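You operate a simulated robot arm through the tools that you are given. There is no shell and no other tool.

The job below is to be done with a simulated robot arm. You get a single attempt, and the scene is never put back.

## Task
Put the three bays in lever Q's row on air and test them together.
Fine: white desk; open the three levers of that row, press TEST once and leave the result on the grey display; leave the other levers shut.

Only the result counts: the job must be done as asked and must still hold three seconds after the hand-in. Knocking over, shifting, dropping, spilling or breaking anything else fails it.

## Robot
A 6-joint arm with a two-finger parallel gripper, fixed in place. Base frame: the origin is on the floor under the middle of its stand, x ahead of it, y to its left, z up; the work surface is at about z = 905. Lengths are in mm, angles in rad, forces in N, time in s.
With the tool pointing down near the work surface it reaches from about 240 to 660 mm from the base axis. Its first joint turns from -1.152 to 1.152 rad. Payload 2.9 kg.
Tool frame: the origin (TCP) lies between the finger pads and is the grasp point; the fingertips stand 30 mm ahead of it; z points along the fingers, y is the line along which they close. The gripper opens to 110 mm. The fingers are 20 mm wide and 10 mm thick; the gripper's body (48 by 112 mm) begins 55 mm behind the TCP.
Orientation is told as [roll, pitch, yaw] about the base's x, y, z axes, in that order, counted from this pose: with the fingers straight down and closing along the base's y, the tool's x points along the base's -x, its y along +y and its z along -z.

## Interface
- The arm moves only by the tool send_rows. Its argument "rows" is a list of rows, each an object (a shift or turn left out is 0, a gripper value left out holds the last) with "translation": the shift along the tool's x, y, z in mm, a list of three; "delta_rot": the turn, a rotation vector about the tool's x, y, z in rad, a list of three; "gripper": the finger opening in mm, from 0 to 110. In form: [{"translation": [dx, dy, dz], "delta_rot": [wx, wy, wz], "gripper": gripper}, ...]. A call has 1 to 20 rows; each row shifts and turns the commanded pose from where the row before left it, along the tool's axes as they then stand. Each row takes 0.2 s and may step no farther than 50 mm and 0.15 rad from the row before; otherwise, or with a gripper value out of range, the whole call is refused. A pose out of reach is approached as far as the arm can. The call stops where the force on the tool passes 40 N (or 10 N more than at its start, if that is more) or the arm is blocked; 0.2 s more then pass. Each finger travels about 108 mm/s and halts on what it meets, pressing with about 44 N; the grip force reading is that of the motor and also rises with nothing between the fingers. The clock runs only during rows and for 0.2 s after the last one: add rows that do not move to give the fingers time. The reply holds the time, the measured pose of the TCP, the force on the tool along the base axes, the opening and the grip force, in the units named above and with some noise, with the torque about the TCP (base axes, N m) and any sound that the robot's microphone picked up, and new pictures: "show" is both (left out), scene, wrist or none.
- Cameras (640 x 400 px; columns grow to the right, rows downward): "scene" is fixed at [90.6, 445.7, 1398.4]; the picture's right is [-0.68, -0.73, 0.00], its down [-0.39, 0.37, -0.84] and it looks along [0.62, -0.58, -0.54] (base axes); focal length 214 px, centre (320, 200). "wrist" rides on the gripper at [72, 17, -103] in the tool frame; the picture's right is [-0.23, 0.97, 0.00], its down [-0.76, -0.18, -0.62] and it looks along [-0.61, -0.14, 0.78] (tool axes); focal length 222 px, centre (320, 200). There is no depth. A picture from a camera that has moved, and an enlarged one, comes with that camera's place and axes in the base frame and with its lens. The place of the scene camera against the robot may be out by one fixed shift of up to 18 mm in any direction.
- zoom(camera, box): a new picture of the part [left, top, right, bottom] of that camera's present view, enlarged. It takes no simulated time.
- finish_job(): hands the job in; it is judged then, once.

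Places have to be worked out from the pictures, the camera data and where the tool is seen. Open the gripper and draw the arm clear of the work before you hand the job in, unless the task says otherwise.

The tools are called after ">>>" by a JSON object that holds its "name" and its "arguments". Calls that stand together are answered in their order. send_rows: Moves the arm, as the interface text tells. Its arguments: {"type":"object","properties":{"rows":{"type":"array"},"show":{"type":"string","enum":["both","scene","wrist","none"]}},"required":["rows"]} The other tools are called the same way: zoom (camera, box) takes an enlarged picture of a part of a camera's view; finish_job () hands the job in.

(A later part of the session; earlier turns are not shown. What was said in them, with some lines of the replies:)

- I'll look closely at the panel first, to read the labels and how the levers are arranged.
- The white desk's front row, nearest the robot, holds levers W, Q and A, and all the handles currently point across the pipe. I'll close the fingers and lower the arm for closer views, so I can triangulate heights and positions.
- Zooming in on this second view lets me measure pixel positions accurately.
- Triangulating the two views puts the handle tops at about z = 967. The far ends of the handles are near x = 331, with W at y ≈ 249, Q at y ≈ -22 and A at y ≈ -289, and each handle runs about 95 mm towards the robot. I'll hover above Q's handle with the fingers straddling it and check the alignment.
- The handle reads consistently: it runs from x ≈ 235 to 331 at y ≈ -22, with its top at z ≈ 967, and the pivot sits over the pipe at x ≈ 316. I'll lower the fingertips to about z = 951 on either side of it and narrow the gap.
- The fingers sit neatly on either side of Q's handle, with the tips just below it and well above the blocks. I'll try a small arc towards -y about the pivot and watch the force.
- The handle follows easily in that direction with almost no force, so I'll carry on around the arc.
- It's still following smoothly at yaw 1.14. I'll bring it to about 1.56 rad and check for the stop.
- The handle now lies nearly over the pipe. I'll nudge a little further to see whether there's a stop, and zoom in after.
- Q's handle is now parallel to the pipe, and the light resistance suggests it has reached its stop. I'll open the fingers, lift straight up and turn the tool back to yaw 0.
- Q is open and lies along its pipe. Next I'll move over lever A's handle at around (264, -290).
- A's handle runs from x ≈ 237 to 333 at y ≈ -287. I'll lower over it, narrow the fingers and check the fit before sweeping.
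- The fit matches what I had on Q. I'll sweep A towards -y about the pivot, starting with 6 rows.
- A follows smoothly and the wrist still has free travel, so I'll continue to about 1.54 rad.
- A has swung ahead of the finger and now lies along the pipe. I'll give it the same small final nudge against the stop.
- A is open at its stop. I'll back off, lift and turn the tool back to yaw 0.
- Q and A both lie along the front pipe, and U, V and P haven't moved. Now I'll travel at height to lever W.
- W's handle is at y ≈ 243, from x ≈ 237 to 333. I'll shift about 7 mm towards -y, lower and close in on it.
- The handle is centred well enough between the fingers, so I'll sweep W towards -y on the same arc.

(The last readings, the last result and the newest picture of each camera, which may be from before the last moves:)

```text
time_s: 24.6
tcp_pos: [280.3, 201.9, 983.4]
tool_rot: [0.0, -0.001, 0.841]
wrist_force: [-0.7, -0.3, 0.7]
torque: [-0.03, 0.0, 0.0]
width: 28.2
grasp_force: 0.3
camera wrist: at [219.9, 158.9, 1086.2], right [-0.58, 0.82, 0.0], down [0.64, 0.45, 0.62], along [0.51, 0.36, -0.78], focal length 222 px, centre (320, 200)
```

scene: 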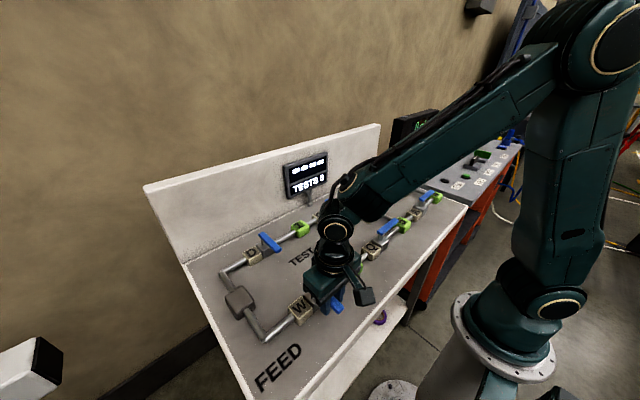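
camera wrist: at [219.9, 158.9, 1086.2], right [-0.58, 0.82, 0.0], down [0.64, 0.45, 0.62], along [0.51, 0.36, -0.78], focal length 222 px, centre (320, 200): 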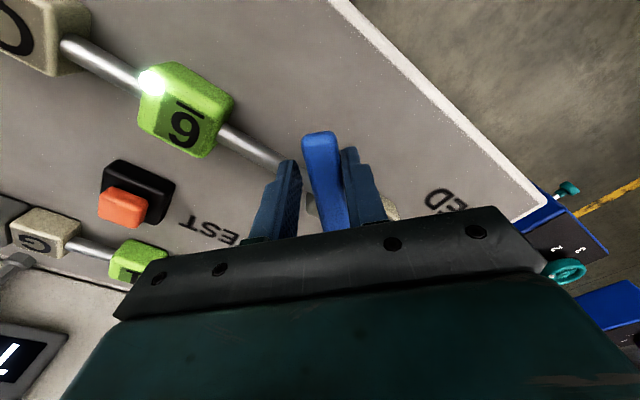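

W follows too. I'll continue to about 1.54 rad.

>>> {"name": "send_rows", "arguments": {"rows": [{"translation": [-0.54, -7.6, 0], "delta_rot": [0, 0, -0.14]}, {"translation": [-0.54, -7.6, 0], "delta_rot": [0, 0, -0.14]}, {"translation": [-0.54, -7.6, 0], "delta_rot": [0, 0, -0.14]}, {"translation": [-0.54, -7.6, 0], "delta_rot": [0, 0, -0.14]}, {"translation": [-0.54, -7.6, 0], "delta_rot": [0, 0, -0.14]}], "show": "wrist"}}

>>> {"name": "zoom", "arguments": {"camera": "wrist", "box": [220, 60, 420, 220]}}

```text
time_s: 25.8
tcp_pos: [315.8, 186.6, 982.5]
tool_rot: [-0.002, 0.0, 1.543]
wrist_force: [0.5, 0.6, 0.4]
torque: [-0.01, 0.0, -0.02]
width: 27.9
grasp_force: 0.1
camera wrist: at [296.8, 115.0, 1086.6], right [-0.97, 0.26, 0.0], down [0.2, 0.76, 0.62], along [0.16, 0.6, -0.78], focal length 222 px, centre (320, 200)
```

wrist: 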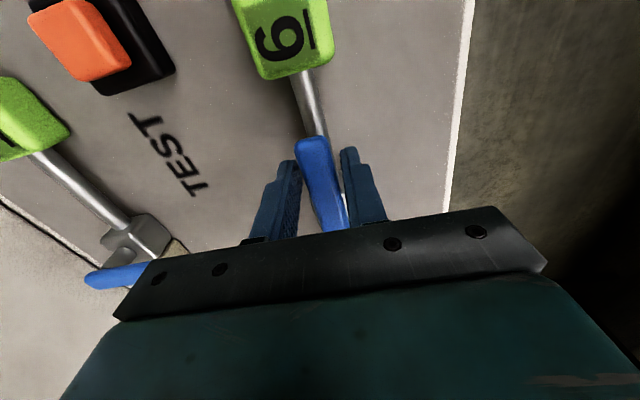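

```text
2.50 times, centred on (320, 140) of wrist
camera zoom: at [296.8, 115.0, 1086.6], right [-0.97, 0.26, 0.0], down [0.2, 0.76, 0.62], along [0.16, 0.6, -0.78], focal length 555 px, centre (320, 350)
```

zoom: 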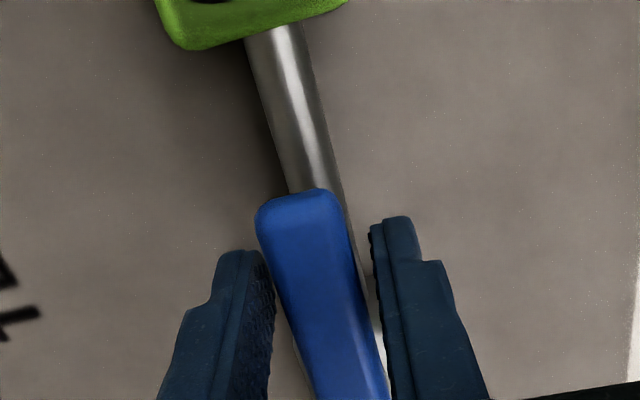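

W has reached the aligned position as well, so I'll give it the final nudge against the stop, like the others.

>>> {"name": "send_rows", "arguments": {"rows": [{"translation": [-0.2, -5, 0], "delta_rot": [0, 0, -0.1]}, {}], "show": "wrist"}}

>>> {"name": "zoom", "arguments": {"camera": "wrist", "box": [220, 60, 420, 220]}}

```text
time_s: 26.4
tcp_pos: [320.7, 185.6, 981.8]
tool_rot: [0.001, 0.001, 1.642]
wrist_force: [-5.1, 1.6, -0.6]
torque: [0.01, 0.06, -0.07]
width: 30.5
grasp_force: 1.6
camera wrist: at [308.6, 113.4, 1086.6], right [-0.99, 0.16, 0.0], down [0.12, 0.77, 0.62], along [0.1, 0.61, -0.78], focal length 222 px, centre (320, 200)
```

wrist: 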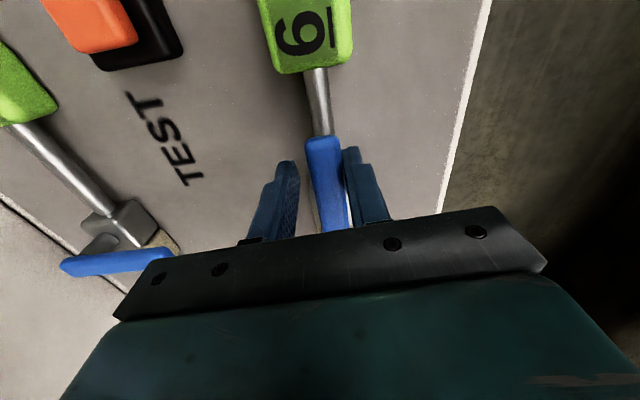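

```text
2.50 times, centred on (320, 140) of wrist
camera zoom: at [308.6, 113.4, 1086.6], right [-0.99, 0.16, 0.0], down [0.12, 0.77, 0.62], along [0.1, 0.61, -0.78], focal length 555 px, centre (320, 350)
```

zoom: 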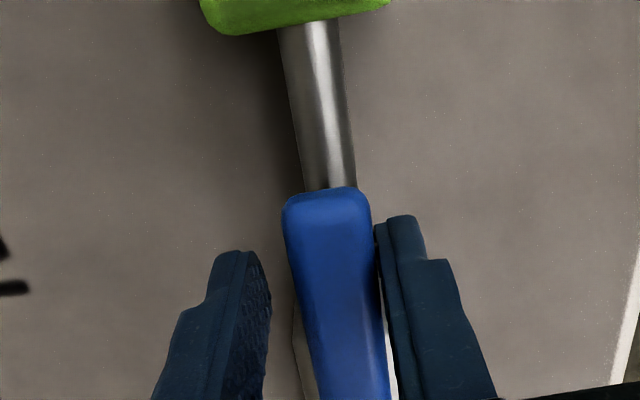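

W is at its stop. I'll release, lift higher, turn back to yaw 0 and close the fingers, ready for the TEST button.

>>> {"name": "send_rows", "arguments": {"rows": [{"gripper": 46}, {"translation": [0, 0, -45]}, {"translation": [0, 0, -45]}, {"translation": [0, 0, -40]}, {"delta_rot": [0, 0, 0.149], "gripper": 0}, {"delta_rot": [0, 0, 0.149]}, {"delta_rot": [0, 0, 0.149]}, {"delta_rot": [0, 0, 0.149]}, {"delta_rot": [0, 0, 0.149]}, {"delta_rot": [0, 0, 0.149]}, {"delta_rot": [0, 0, 0.149]}, {"delta_rot": [0, 0, 0.149]}, {"delta_rot": [0, 0, 0.149]}, {"delta_rot": [0, 0, 0.149]}, {"delta_rot": [0, 0, 0.149]}, {}]}}

>>> {"name": "zoom", "arguments": {"camera": "scene", "box": [270, 140, 350, 200]}}

>>> {"name": "zoom", "arguments": {"camera": "wrist", "box": [100, 60, 300, 220]}}

```text
time_s: 29.8
tcp_pos: [319.8, 187.2, 1112.7]
tool_rot: [0.0, 0.0, -0.001]
wrist_force: [-0.7, -0.3, -0.4]
torque: [0.0, 0.02, -0.05]
width: 0.0
grasp_force: 38.2
camera wrist: at [248.0, 205.1, 1216.0], right [0.23, 0.97, 0.0], down [0.76, -0.18, 0.62], along [0.61, -0.14, -0.78], focal length 222 px, centre (320, 200)
```

scene: 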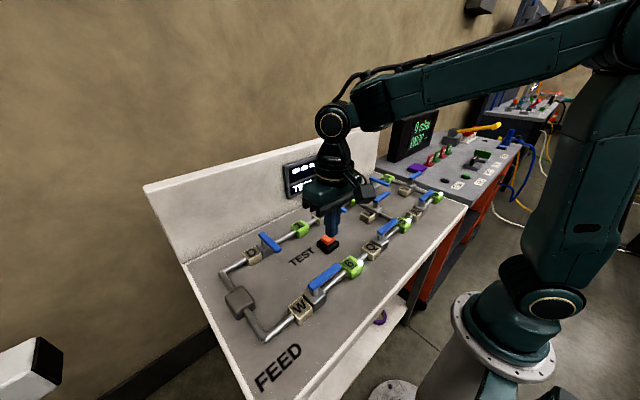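
wrist: 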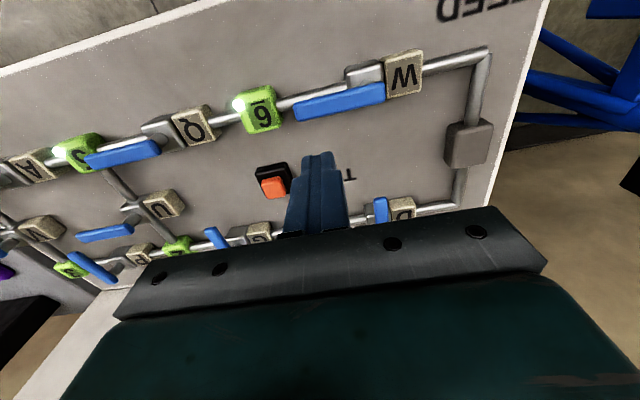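

```text
6.67 times, centred on (310, 170) of scene
camera zoom: at [90.6, 445.7, 1398.4], right [-0.68, -0.73, 0.0], down [-0.39, 0.37, -0.84], along [0.62, -0.58, -0.54], focal length 1430 px, centre (387, 400)
```

zoom: 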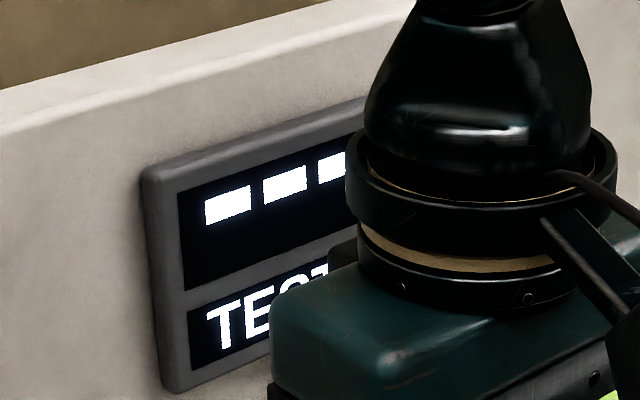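

```text
2.50 times, centred on (200, 140) of wrist
camera zoom: at [248.0, 205.1, 1216.0], right [0.23, 0.97, 0.0], down [0.76, -0.18, 0.62], along [0.61, -0.14, -0.78], focal length 555 px, centre (620, 350)
```

zoom: 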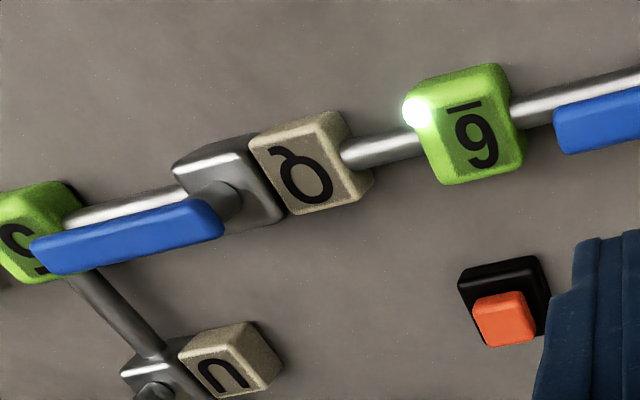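

Bay 6 now shows a lit lamp, so it's on air. Before pressing TEST I'll check the lamps on 5 and 4, and that the other bays are dark.

>>> {"name": "zoom", "arguments": {"camera": "wrist", "box": [0, 120, 160, 280]}}

>>> {"name": "zoom", "arguments": {"camera": "scene", "box": [340, 160, 460, 250]}}

>>> {"name": "zoom", "arguments": {"camera": "scene", "box": [220, 200, 380, 320]}}

```text
2.50 times, centred on (80, 200) of wrist
camera zoom: at [248.0, 205.1, 1216.0], right [0.23, 0.97, 0.0], down [0.76, -0.18, 0.62], along [0.61, -0.14, -0.78], focal length 555 px, centre (920, 200)
```

zoom: 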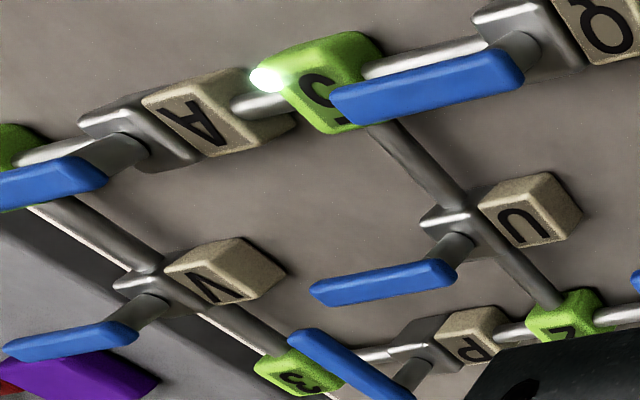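

```text
4.44 times, centred on (400, 205) of scene
camera zoom: at [90.6, 445.7, 1398.4], right [-0.68, -0.73, 0.0], down [-0.39, 0.37, -0.84], along [0.62, -0.58, -0.54], focal length 953 px, centre (-36, 178)
```

zoom: 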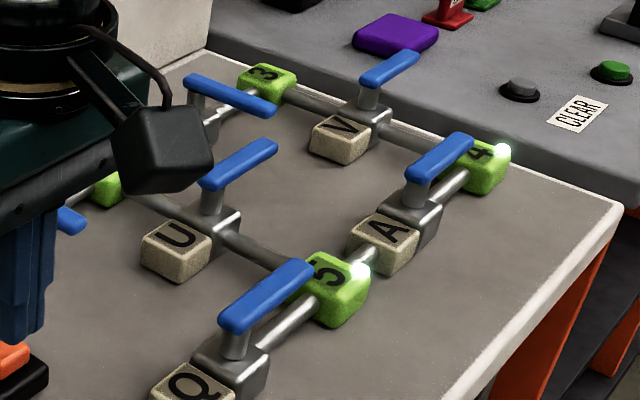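

```text
3.33 times, centred on (300, 260) of scene
camera zoom: at [90.6, 445.7, 1398.4], right [-0.68, -0.73, 0.0], down [-0.39, 0.37, -0.84], along [0.62, -0.58, -0.54], focal length 715 px, centre (387, 0)
```

zoom: 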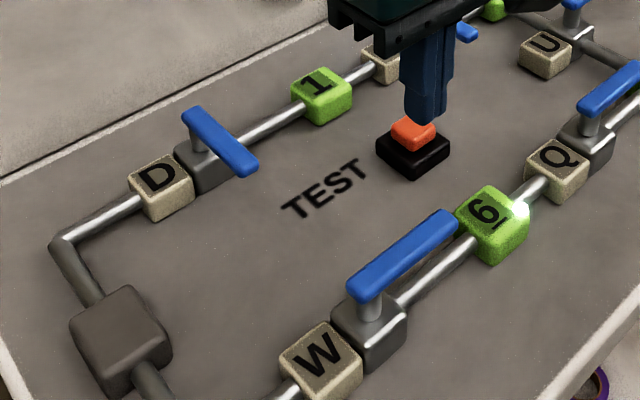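

Lamps 4, 5 and 6 are lit and all the other bays are dark. Triangulating puts the TEST button at about (425, 91) with its top at z ≈ 938, so I'll hover the closed fingers above it.

>>> {"name": "send_rows", "arguments": {"rows": [{"translation": [-26.3, -24, 25.5]}, {"translation": [-26.3, -24, 25.5]}, {"translation": [-26.3, -24, 25.5]}, {"translation": [-26.3, -24, 25.5]}, {}]}}

>>> {"name": "zoom", "arguments": {"camera": "scene", "box": [270, 180, 390, 280]}}

>>> {"name": "zoom", "arguments": {"camera": "wrist", "box": [240, 110, 400, 230]}}

```text
time_s: 31.0
tcp_pos: [425.5, 91.9, 1011.3]
tool_rot: [0.0, 0.0, -0.001]
wrist_force: [-0.9, 0.1, -0.7]
torque: [-0.01, 0.01, -0.01]
width: 0.0
grasp_force: 38.2
camera wrist: at [353.5, 109.1, 1115.8], right [0.23, 0.97, 0.0], down [0.76, -0.18, 0.62], along [0.61, -0.14, -0.78], focal length 222 px, centre (320, 200)
```

scene: 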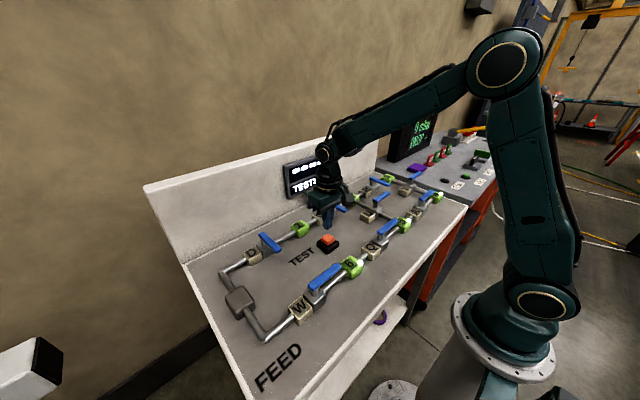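
wrist: 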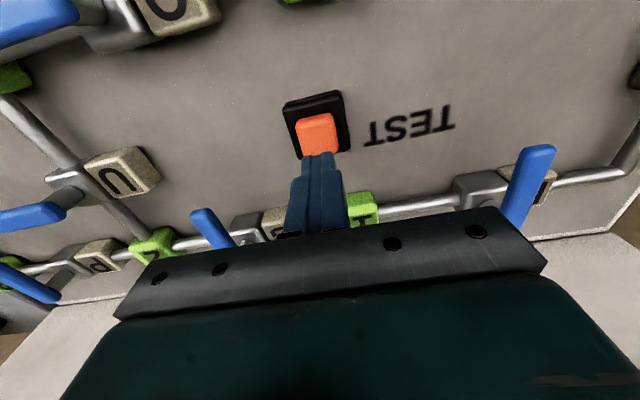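

```text
4.00 times, centred on (330, 230) of scene
camera zoom: at [90.7, 445.7, 1398.4], right [-0.68, -0.73, 0.0], down [-0.39, 0.37, -0.84], along [0.62, -0.58, -0.54], focal length 858 px, centre (280, 80)
```

zoom: 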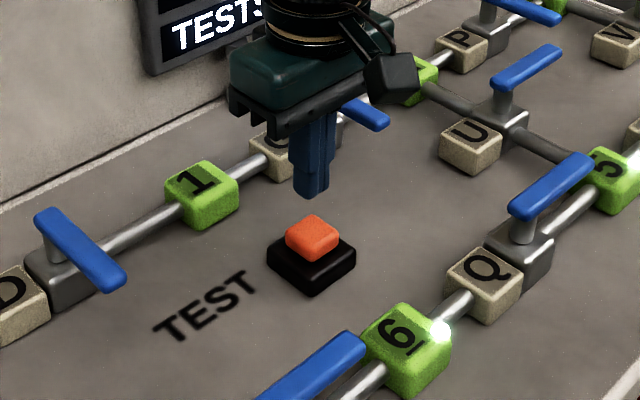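

```text
3.33 times, centred on (320, 170) of wrist
camera zoom: at [353.5, 109.1, 1115.8], right [0.23, 0.97, 0.0], down [0.76, -0.18, 0.62], along [0.61, -0.14, -0.78], focal length 740 px, centre (320, 300)
```

zoom: 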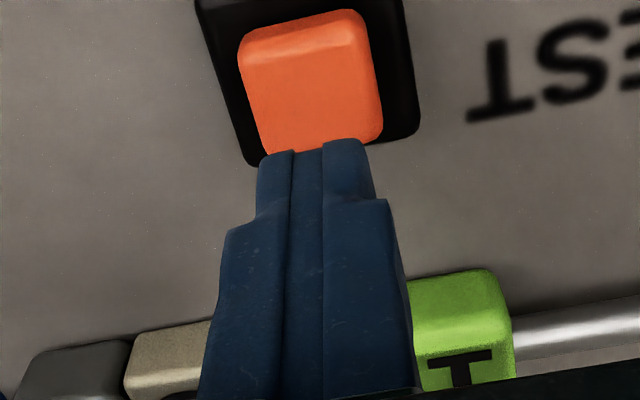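

The button top works out at (425, 90.5, 938), right under the fingertips. I'll lower to about 7 mm above it.

>>> {"name": "send_rows", "arguments": {"rows": [{"translation": [0, -1, 18]}, {"translation": [0, 0, 17]}, {}]}}

>>> {"name": "zoom", "arguments": {"camera": "scene", "box": [290, 200, 370, 260]}}

>>> {"name": "zoom", "arguments": {"camera": "wrist", "box": [240, 90, 400, 230]}}

```text
time_s: 31.8
tcp_pos: [425.5, 89.6, 976.7]
tool_rot: [0.0, 0.001, 0.0]
wrist_force: [-0.3, -0.5, -0.1]
torque: [-0.02, 0.01, 0.02]
width: 0.0
grasp_force: 37.3
camera wrist: at [353.4, 107.7, 1079.7], right [0.23, 0.97, 0.0], down [0.76, -0.18, 0.62], along [0.61, -0.14, -0.78], focal length 222 px, centre (320, 200)
```

scene: 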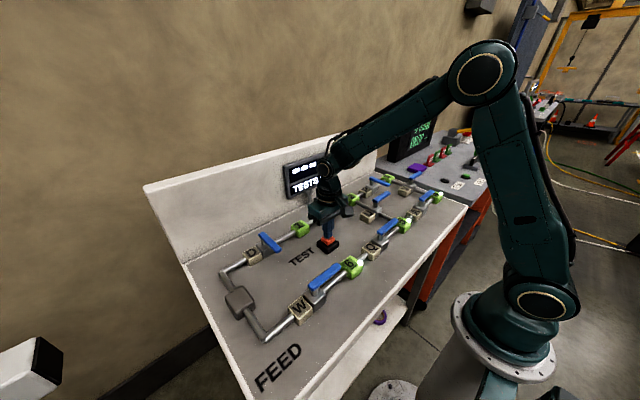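
wrist: 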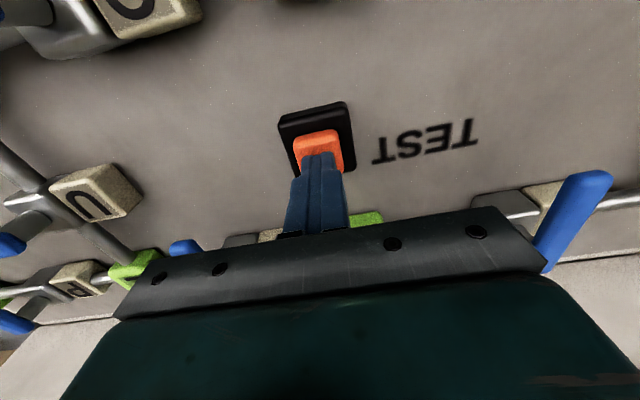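

```text
6.67 times, centred on (330, 230) of scene
camera zoom: at [90.6, 445.7, 1398.4], right [-0.68, -0.73, 0.0], down [-0.39, 0.37, -0.84], along [0.62, -0.58, -0.54], focal length 1430 px, centre (253, 0)
```

zoom: 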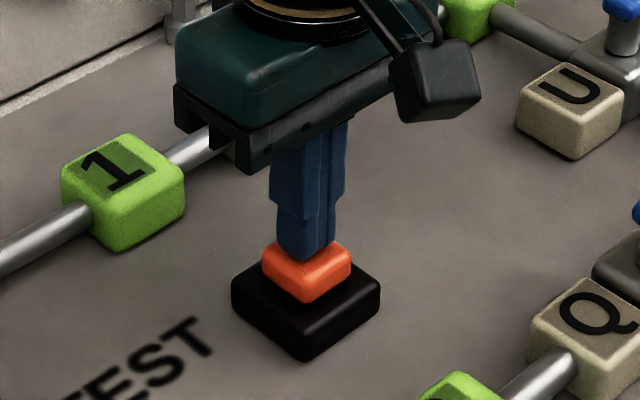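

```text
2.86 times, centred on (320, 160) of wrist
camera zoom: at [353.4, 107.7, 1079.7], right [0.23, 0.97, 0.0], down [0.76, -0.18, 0.62], along [0.61, -0.14, -0.78], focal length 635 px, centre (320, 314)
```

zoom: 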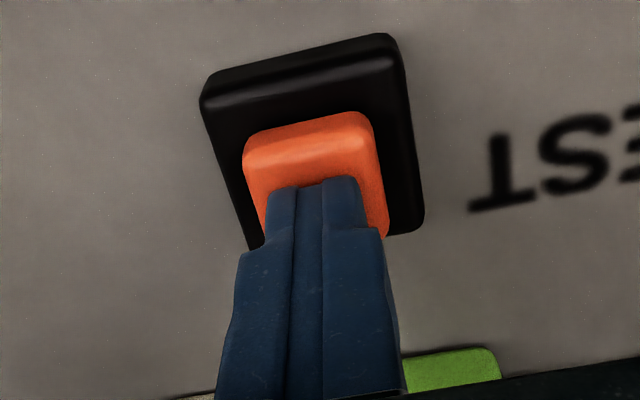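

The fingertips are centred on the button, just above its cap. I'll press down in small steps, checking the force and display.

>>> {"name": "send_rows", "arguments": {"rows": [{"translation": [0, 0, 2.5]}, {"translation": [0, 0, 2.5]}, {"translation": [0, 0, 2.5]}, {"translation": [0, 0, 2.5]}]}}

>>> {"name": "zoom", "arguments": {"camera": "scene", "box": [270, 140, 370, 260]}}

```text
time_s: 32.8
tcp_pos: [427.4, 91.0, 967.1]
tool_rot: [-0.001, -0.004, 0.001]
wrist_force: [0.6, -0.8, 11.6]
torque: [-0.05, 0.03, 0.07]
width: 0.0
grasp_force: 38.0
heard: click
camera wrist: at [354.1, 107.8, 1070.5], right [0.23, 0.97, 0.0], down [0.76, -0.18, 0.63], along [0.61, -0.14, -0.78], focal length 222 px, centre (320, 200)
```

scene: 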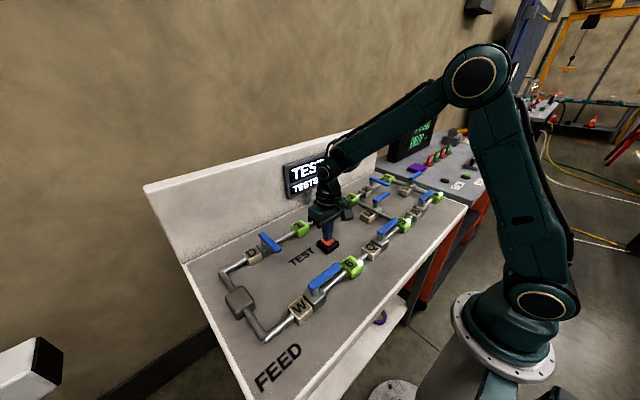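
wrist: 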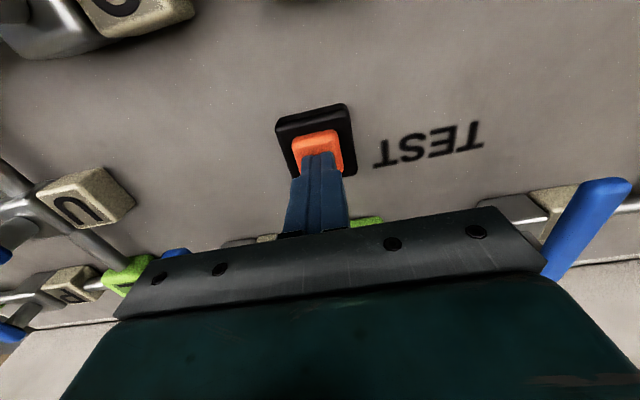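

```text
3.33 times, centred on (320, 200) of scene
camera zoom: at [90.5, 445.7, 1398.5], right [-0.68, -0.73, 0.0], down [-0.39, 0.37, -0.84], along [0.62, -0.58, -0.54], focal length 715 px, centre (320, 200)
```

zoom: 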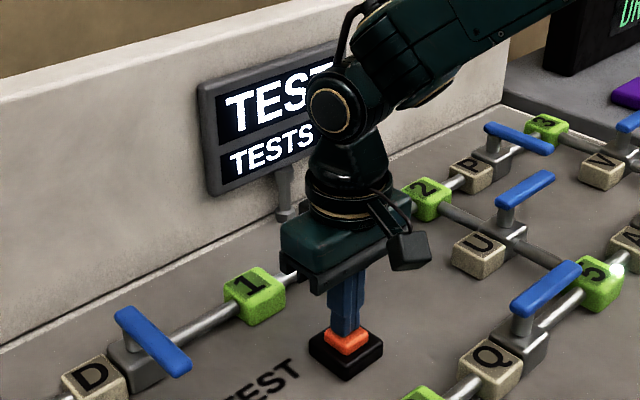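

A single click was heard and the display has changed to "TEST…", so the press registered. I'll lift straight off and back towards the robot, so I can read the display.

>>> {"name": "send_rows", "arguments": {"rows": [{"translation": [0, 0, -30]}, {"translation": [0, 0, -45]}, {"translation": [0, 0, -45]}, {"translation": [20, 0, -40]}, {"translation": [45, 0, 0]}, {"translation": [45, 0, 0]}, {}]}}

>>> {"name": "zoom", "arguments": {"camera": "scene", "box": [270, 140, 350, 200]}}

```text
time_s: 34.4
tcp_pos: [315.2, 91.3, 1125.8]
tool_rot: [-0.001, 0.0, -0.001]
wrist_force: [0.1, 0.2, -0.1]
torque: [0.01, 0.0, 0.01]
width: 0.0
grasp_force: 38.0
camera wrist: at [243.2, 108.7, 1228.3], right [0.23, 0.97, 0.0], down [0.76, -0.18, 0.62], along [0.61, -0.14, -0.78], focal length 222 px, centre (320, 200)
```

scene: 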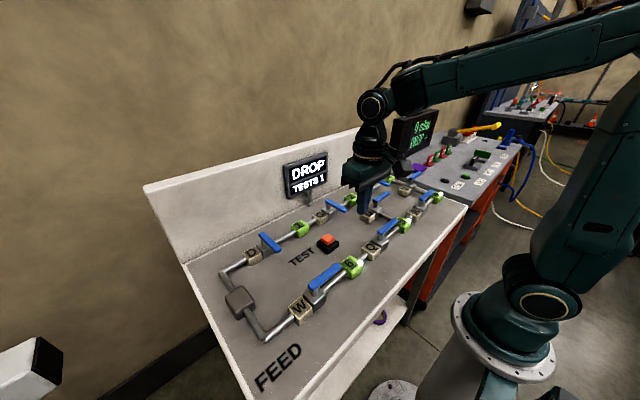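
wrist: 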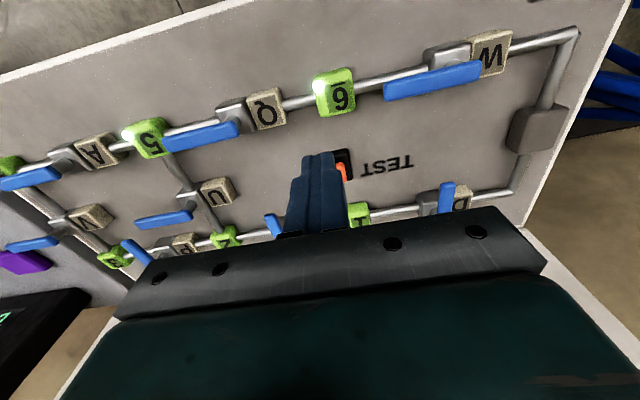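

```text
6.67 times, centred on (310, 170) of scene
camera zoom: at [90.6, 445.7, 1398.4], right [-0.68, -0.73, 0.0], down [-0.39, 0.37, -0.84], along [0.62, -0.58, -0.54], focal length 1430 px, centre (387, 400)
```

zoom: 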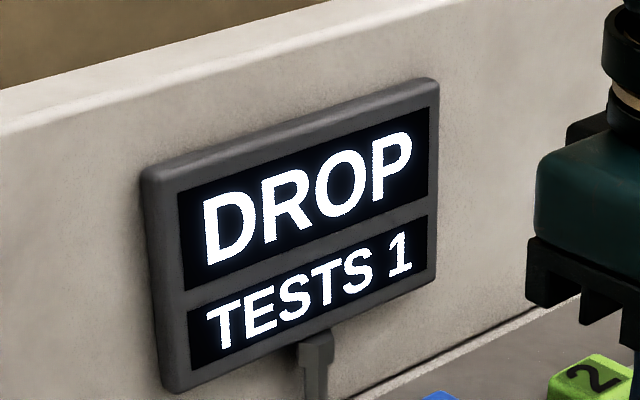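

The grey display now reads DROP with TESTS 1, so the one test is complete and its result is showing. I'll open the gripper, draw the arm up clear, and check all the levers once more.

>>> {"name": "send_rows", "arguments": {"rows": [{"translation": [0, -20, -45], "gripper": 110}, {"translation": [0, -20, -45]}, {"translation": [0, -20, -45]}, {"translation": [0, -20, -45]}, {"translation": [0, -20, -25]}, {}, {}]}}

>>> {"name": "zoom", "arguments": {"camera": "scene", "box": [220, 160, 460, 320]}}

>>> {"name": "zoom", "arguments": {"camera": "scene", "box": [270, 140, 350, 200]}}

>>> {"name": "zoom", "arguments": {"camera": "wrist", "box": [80, 0, 400, 200]}}

```text
time_s: 36.0
tcp_pos: [314.0, -6.5, 1329.1]
tool_rot: [0.0, 0.001, -0.001]
wrist_force: [0.8, -0.5, -0.2]
torque: [0.0, 0.0, -0.02]
width: 109.9
grasp_force: 0.0
camera wrist: at [241.7, 9.7, 1433.4], right [0.23, 0.97, 0.0], down [0.76, -0.18, 0.62], along [0.61, -0.14, -0.78], focal length 222 px, centre (320, 200)
```

scene: 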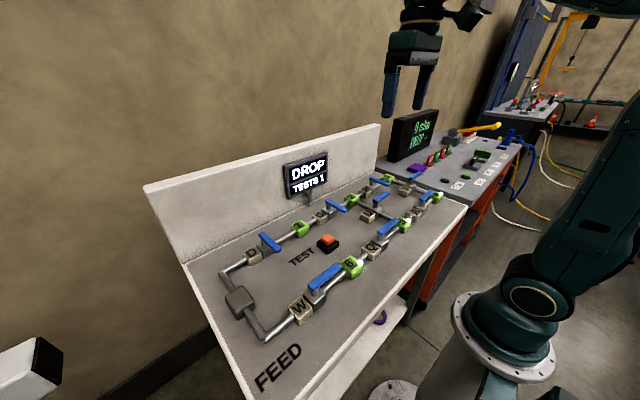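
wrist: 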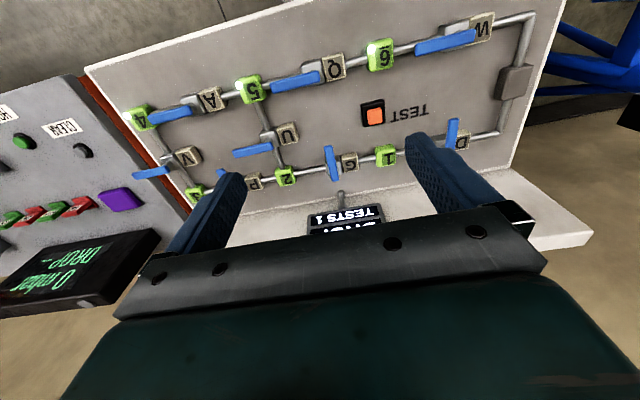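

```text
2.50 times, centred on (340, 240) of scene
camera zoom: at [90.6, 445.7, 1398.4], right [-0.68, -0.73, 0.0], down [-0.39, 0.37, -0.84], along [0.62, -0.58, -0.54], focal length 536 px, centre (270, 100)
```

zoom: 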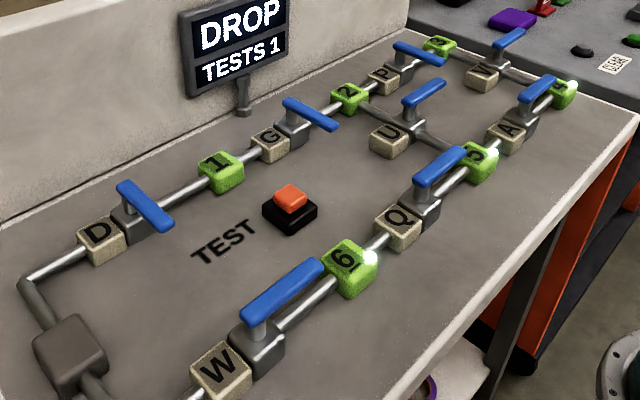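

```text
6.67 times, centred on (310, 170) of scene
camera zoom: at [90.6, 445.7, 1398.4], right [-0.68, -0.73, 0.0], down [-0.39, 0.37, -0.84], along [0.62, -0.58, -0.54], focal length 1430 px, centre (387, 400)
```

zoom: 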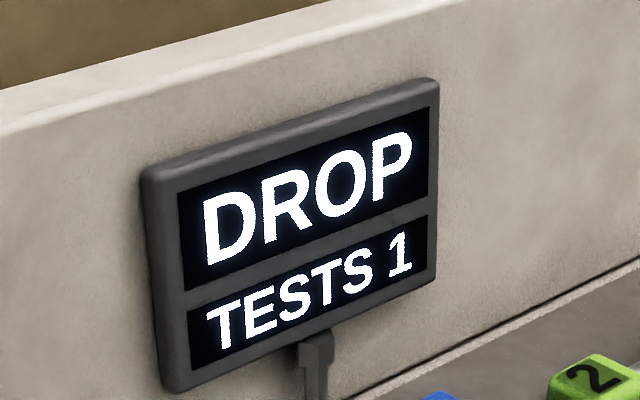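

```text
2.00 times, centred on (240, 100) of wrist
camera zoom: at [241.7, 9.7, 1433.4], right [0.23, 0.97, 0.0], down [0.76, -0.18, 0.62], along [0.61, -0.14, -0.78], focal length 444 px, centre (480, 400)
```

zoom: 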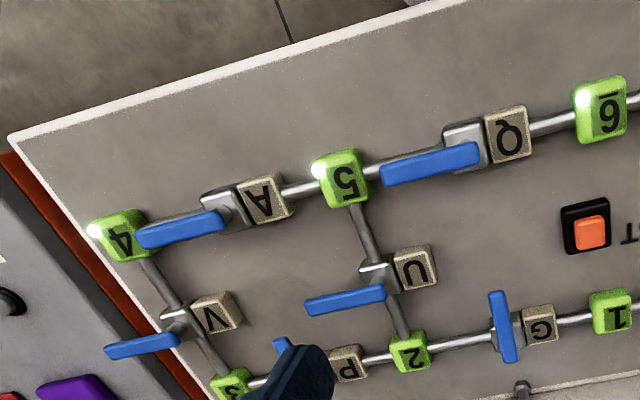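

W, Q and A lie along the pipe, lamps 4, 5 and 6 are lit, and D, G, P, U and V are still shut. The grey display holds DROP / TESTS 1 and the arm is clear with the gripper open, so I'm handing the job in.

>>> {"name": "finish_job", "arguments": {}}

```text
The job is handed in.
```

The three bays in lever Q's row (4, 5 and 6) are on air, and I tested them together with one press of TEST. The result is **DROP**, so the test didn't come back clean. It doesn't say which bay is the cause.

- **Levers:** W, Q and A are open, each pushed to its stop along the pipe. The lamps on bays 4, 5 and 6 are lit. D, G, P, U and V are still shut.
- **Test:** I heard one click, and the grey display went from TESTS 0 to TESTS 1. It still read DROP when I handed in, and I didn't press anything else.
- **Arm:** the gripper is open and the arm is up clear of the desk. Nothing else on the desk was moved.
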